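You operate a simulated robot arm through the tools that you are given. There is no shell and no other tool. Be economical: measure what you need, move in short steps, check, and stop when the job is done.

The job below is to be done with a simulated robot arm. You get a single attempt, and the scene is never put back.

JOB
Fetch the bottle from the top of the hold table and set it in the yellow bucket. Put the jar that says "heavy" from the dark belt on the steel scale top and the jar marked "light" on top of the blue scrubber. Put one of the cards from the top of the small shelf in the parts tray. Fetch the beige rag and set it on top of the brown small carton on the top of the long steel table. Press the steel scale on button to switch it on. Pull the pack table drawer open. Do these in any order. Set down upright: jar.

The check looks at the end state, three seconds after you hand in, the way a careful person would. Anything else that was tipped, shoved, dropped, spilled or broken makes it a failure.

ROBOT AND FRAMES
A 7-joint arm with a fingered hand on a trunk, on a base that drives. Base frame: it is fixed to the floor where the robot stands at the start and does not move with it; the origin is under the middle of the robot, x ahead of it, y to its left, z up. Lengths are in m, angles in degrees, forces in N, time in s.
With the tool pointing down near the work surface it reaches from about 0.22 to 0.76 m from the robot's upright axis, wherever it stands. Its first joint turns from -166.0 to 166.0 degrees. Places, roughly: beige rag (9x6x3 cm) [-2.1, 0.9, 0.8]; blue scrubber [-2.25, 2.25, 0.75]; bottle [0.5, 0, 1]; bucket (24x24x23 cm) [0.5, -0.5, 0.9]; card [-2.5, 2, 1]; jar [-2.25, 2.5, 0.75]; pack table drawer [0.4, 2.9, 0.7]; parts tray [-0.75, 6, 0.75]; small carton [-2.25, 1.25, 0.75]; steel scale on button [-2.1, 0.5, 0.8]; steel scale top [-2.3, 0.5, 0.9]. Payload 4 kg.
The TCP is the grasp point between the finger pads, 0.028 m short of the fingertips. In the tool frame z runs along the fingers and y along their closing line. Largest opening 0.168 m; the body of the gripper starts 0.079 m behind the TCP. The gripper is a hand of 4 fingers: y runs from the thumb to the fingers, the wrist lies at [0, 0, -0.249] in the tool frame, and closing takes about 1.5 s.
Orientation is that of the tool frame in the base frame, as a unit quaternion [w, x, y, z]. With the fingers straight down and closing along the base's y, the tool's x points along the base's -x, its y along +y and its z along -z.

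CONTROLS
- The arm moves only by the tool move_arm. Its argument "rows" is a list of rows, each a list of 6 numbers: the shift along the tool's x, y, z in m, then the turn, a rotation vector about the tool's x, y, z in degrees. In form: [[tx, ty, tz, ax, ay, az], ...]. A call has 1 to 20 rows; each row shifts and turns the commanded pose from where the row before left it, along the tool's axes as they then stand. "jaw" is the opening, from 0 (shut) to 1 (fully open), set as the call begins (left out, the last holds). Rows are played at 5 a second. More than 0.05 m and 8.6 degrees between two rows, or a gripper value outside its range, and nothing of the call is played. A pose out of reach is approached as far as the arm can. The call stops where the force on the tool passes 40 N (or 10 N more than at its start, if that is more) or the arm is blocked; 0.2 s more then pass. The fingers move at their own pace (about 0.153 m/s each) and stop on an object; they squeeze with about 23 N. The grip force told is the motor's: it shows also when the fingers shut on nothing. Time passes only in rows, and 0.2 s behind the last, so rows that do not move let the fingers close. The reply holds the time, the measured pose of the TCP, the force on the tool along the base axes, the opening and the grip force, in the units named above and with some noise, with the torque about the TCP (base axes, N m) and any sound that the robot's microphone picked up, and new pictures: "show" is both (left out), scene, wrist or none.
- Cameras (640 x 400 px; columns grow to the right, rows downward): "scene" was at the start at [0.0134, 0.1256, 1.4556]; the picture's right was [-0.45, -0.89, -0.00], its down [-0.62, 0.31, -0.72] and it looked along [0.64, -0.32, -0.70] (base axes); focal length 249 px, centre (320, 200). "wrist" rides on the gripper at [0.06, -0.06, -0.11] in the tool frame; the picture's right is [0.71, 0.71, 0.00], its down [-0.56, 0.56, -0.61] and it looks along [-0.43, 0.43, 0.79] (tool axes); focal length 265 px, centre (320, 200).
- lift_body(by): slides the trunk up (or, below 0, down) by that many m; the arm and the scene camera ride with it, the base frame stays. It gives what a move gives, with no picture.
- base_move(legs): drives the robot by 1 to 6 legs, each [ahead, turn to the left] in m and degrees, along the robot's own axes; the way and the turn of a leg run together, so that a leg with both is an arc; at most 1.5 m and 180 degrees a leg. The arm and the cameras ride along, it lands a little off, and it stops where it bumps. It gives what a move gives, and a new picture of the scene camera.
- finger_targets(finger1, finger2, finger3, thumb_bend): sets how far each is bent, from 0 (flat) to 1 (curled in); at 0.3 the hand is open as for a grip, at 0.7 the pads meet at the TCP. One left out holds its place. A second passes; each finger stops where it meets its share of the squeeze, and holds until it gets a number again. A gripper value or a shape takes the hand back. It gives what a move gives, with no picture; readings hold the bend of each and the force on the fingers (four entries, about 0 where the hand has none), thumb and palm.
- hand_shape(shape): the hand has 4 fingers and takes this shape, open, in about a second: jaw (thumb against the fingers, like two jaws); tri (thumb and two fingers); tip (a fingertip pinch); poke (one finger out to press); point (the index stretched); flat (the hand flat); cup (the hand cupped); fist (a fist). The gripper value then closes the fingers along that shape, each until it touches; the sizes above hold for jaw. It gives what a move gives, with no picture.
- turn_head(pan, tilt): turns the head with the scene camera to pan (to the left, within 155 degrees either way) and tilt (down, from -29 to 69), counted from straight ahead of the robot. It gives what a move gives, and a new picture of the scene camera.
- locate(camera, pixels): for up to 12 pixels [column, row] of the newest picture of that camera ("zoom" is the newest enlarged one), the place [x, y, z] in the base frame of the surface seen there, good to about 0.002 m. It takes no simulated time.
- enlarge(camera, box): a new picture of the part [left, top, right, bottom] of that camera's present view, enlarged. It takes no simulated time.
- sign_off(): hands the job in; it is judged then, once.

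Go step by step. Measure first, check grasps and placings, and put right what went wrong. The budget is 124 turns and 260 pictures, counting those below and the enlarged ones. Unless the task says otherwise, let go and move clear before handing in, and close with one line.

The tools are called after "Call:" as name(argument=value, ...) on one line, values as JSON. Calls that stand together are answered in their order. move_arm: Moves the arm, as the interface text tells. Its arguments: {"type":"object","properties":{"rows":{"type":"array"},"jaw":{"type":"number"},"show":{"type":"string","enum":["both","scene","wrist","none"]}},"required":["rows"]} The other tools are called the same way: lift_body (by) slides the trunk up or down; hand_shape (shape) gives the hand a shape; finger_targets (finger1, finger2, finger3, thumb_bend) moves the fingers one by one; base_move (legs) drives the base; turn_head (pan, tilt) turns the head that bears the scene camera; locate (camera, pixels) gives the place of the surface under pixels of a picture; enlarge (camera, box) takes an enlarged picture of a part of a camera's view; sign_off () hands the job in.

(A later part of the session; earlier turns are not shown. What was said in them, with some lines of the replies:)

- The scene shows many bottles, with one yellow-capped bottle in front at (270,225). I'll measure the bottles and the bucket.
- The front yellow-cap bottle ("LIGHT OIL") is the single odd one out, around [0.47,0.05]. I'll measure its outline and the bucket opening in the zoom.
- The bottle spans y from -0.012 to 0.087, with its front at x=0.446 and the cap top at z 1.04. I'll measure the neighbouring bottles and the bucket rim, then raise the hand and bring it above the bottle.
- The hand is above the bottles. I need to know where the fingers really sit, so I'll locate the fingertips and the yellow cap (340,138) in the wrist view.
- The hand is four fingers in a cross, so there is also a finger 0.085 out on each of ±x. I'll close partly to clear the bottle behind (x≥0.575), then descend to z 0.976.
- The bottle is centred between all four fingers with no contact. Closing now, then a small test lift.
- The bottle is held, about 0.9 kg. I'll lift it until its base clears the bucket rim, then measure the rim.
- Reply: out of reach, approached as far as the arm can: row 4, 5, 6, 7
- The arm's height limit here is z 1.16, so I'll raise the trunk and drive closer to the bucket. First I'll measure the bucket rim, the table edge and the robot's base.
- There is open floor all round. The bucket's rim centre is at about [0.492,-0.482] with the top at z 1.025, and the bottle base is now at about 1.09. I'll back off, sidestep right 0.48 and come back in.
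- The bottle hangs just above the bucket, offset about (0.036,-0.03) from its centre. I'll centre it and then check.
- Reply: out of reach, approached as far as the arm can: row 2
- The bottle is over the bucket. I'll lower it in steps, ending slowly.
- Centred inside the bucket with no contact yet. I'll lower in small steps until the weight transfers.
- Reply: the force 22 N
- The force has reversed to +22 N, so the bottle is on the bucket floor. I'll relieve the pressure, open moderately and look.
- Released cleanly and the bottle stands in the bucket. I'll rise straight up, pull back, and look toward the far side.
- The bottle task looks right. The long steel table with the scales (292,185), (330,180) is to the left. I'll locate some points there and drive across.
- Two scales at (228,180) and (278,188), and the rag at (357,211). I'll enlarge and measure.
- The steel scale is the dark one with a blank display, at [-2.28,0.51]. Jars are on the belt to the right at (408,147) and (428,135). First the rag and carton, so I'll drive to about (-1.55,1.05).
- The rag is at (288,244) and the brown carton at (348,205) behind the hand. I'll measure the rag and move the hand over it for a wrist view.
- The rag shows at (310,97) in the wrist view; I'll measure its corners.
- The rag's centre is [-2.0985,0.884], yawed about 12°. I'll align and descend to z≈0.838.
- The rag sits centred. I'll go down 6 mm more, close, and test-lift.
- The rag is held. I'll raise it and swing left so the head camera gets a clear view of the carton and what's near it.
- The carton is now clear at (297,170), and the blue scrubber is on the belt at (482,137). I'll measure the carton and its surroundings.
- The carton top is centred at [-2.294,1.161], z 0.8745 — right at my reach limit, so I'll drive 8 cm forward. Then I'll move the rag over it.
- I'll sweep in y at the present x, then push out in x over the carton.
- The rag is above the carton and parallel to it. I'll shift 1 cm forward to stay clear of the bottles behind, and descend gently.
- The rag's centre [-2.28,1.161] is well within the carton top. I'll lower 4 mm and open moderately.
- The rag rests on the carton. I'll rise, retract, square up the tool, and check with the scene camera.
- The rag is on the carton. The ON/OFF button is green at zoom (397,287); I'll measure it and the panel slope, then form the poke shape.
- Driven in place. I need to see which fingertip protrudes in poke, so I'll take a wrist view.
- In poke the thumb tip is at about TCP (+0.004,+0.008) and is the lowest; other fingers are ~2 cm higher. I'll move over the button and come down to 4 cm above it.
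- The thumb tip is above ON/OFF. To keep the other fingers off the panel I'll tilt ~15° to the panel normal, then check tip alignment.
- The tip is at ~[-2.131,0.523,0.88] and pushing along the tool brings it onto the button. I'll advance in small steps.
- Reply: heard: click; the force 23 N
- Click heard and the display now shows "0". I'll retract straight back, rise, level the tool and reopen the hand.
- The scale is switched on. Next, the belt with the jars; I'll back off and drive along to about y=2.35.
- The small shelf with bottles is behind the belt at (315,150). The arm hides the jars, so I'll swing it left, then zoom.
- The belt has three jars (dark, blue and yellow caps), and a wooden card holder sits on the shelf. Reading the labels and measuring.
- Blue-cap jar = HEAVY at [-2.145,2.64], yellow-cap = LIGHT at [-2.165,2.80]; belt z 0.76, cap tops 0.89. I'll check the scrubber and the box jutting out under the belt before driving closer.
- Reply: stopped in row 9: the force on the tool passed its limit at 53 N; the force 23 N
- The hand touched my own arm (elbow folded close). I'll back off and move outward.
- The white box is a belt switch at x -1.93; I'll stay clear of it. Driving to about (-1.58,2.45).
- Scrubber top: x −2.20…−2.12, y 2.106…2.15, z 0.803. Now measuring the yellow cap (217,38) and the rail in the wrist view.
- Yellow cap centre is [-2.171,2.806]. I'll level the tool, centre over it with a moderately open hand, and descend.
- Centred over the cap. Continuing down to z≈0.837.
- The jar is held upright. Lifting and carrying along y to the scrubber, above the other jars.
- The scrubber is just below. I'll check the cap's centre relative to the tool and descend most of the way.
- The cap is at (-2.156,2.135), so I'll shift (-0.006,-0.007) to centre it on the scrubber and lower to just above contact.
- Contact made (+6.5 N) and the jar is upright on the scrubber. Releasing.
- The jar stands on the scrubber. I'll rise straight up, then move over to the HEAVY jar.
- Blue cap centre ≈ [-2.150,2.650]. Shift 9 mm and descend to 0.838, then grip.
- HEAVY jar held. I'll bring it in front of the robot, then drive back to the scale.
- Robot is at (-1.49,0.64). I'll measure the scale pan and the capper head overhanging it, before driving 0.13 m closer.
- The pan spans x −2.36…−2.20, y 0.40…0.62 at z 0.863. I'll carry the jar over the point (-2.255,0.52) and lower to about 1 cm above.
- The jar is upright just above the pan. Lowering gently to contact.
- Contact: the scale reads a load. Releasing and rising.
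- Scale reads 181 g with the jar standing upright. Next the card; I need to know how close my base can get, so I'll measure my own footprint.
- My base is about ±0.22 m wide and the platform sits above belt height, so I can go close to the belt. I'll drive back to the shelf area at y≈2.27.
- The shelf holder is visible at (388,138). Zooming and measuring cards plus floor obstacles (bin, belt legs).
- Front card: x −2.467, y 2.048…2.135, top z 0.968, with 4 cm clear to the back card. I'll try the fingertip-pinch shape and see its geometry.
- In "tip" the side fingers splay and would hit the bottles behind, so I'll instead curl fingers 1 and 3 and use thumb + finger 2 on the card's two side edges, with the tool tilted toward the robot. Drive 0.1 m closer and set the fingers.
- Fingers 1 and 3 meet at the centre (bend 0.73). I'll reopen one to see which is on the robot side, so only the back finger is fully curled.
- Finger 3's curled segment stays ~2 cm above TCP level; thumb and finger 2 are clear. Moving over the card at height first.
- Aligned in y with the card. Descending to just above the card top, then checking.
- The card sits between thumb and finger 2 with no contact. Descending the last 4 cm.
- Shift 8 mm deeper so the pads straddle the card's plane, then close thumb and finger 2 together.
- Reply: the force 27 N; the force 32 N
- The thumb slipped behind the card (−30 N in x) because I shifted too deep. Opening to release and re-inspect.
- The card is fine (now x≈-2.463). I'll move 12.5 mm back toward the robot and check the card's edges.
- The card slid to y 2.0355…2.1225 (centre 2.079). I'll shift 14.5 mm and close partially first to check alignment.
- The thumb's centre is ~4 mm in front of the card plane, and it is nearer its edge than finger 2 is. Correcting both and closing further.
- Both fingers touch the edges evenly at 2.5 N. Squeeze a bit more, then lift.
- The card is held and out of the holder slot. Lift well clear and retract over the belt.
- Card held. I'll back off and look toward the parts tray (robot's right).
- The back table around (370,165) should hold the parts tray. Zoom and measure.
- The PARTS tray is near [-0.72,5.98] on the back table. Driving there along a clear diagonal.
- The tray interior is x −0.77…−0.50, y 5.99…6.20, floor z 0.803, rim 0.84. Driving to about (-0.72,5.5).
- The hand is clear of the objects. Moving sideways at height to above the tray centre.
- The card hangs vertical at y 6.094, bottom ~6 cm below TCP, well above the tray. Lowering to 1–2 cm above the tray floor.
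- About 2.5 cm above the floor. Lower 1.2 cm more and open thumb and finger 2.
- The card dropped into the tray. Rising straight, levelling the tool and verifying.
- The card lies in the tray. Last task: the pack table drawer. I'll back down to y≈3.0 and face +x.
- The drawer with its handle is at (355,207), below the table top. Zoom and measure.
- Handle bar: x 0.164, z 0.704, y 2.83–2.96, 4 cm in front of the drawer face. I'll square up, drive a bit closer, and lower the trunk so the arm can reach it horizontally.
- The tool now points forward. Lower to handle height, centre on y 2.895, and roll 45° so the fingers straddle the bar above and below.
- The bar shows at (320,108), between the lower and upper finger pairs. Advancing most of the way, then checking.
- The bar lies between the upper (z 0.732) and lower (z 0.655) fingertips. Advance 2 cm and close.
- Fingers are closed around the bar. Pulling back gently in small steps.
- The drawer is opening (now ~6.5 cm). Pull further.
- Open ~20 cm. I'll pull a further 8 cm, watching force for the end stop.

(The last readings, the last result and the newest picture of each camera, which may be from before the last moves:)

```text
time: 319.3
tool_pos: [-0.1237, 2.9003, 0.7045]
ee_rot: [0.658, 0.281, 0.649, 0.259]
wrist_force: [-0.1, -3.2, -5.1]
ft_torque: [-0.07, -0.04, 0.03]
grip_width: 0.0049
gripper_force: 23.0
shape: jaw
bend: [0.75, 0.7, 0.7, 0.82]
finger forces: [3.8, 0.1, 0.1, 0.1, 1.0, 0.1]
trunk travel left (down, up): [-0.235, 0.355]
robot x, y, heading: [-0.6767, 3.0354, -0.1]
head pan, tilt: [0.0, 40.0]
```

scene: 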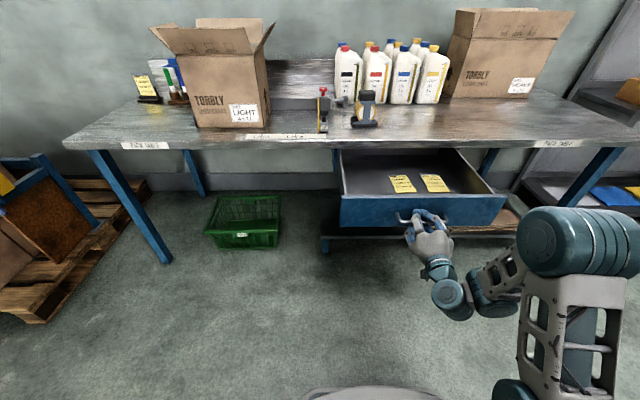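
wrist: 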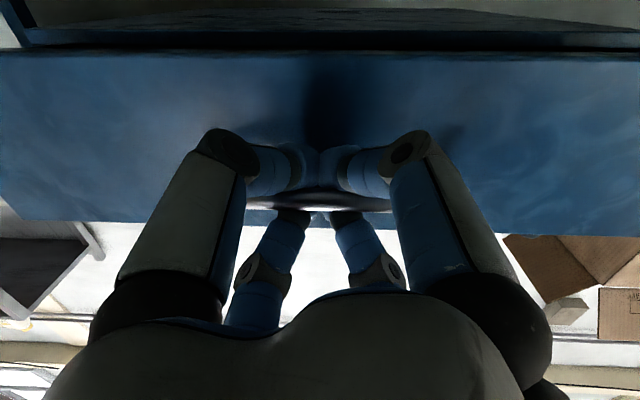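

The drawer is well open. Opening the fingers and backing straight off the handle.

Call:
move_arm(rows=[[0, 0, 0, 0, 0, 0], [0, 0, 0, 0, 0, 0], [0, 0, 0, 0, 0, 0], [0, 0, 0, 0, 0, 0]], jaw=0.5, show="none")

Call:
base_move(legs=[[-0.3, 0]])

Call:
locate(camera="scene", pixels=[[320, 200], [330, 190], [350, 205], [340, 180], [380, 190], [360, 200]])

```text
time: 320.3
tool_pos: [-0.1235, 2.9, 0.7029]
ee_rot: [0.657, 0.281, 0.649, 0.261]
wrist_force: [-1.2, -1.2, -0.2]
ft_torque: [-0.01, 0.01, 0.0]
grip_width: 0.0835
gripper_force: 0.0
shape: jaw
bend: [0.34, 0.34, 0.34, 0.34]
finger forces: [0.1, 0.0, 0.0, 0.0, 0.1, 0.0]
trunk travel left (down, up): [-0.235, 0.355]
robot x, y, heading: [-0.6747, 3.0363, -0.3]
head pan, tilt: [0.0, 40.0]
```

```text
time: 322.3
tool_pos: [-0.4148, 2.9018, 0.7034]
ee_rot: [0.657, 0.279, 0.65, 0.262]
wrist_force: [0.0, 0.5, 0.3]
ft_torque: [-0.02, 0.03, 0.0]
grip_width: 0.0836
gripper_force: 0.0
shape: jaw
bend: [0.34, 0.34, 0.34, 0.34]
finger forces: [0.1, 0.0, 0.0, 0.0, 0.1, 0.0]
trunk travel left (down, up): [-0.235, 0.355]
robot x, y, heading: [-0.964, 3.0362, 0.1]
head pan, tilt: [0.0, 40.0]
```

scene: 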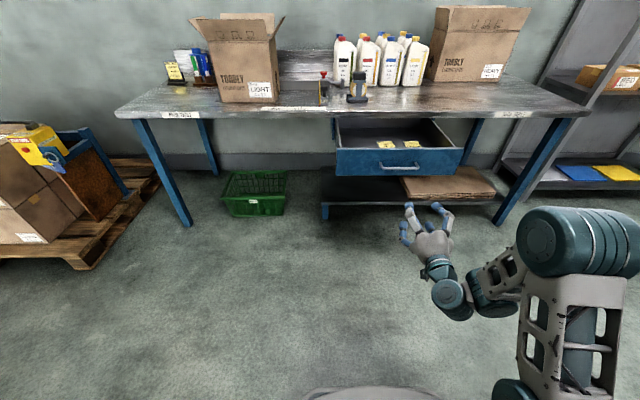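

```text
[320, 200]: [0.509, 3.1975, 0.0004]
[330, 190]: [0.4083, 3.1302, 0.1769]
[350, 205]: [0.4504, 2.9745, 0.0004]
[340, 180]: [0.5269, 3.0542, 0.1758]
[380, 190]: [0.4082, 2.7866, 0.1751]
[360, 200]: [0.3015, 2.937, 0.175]
```

The drawer stands open, the hand is clear, and every other item was checked after it was placed. Handing in.

Call:
sign_off()

```text
The job is handed in.
```

The job is handed in with all seven tasks done: bottle in the bucket, HEAVY jar on the steel scale, LIGHT jar on the scrubber, card in the tray, rag on the carton, scale switched on and drawer open. The other card is still in its holder.
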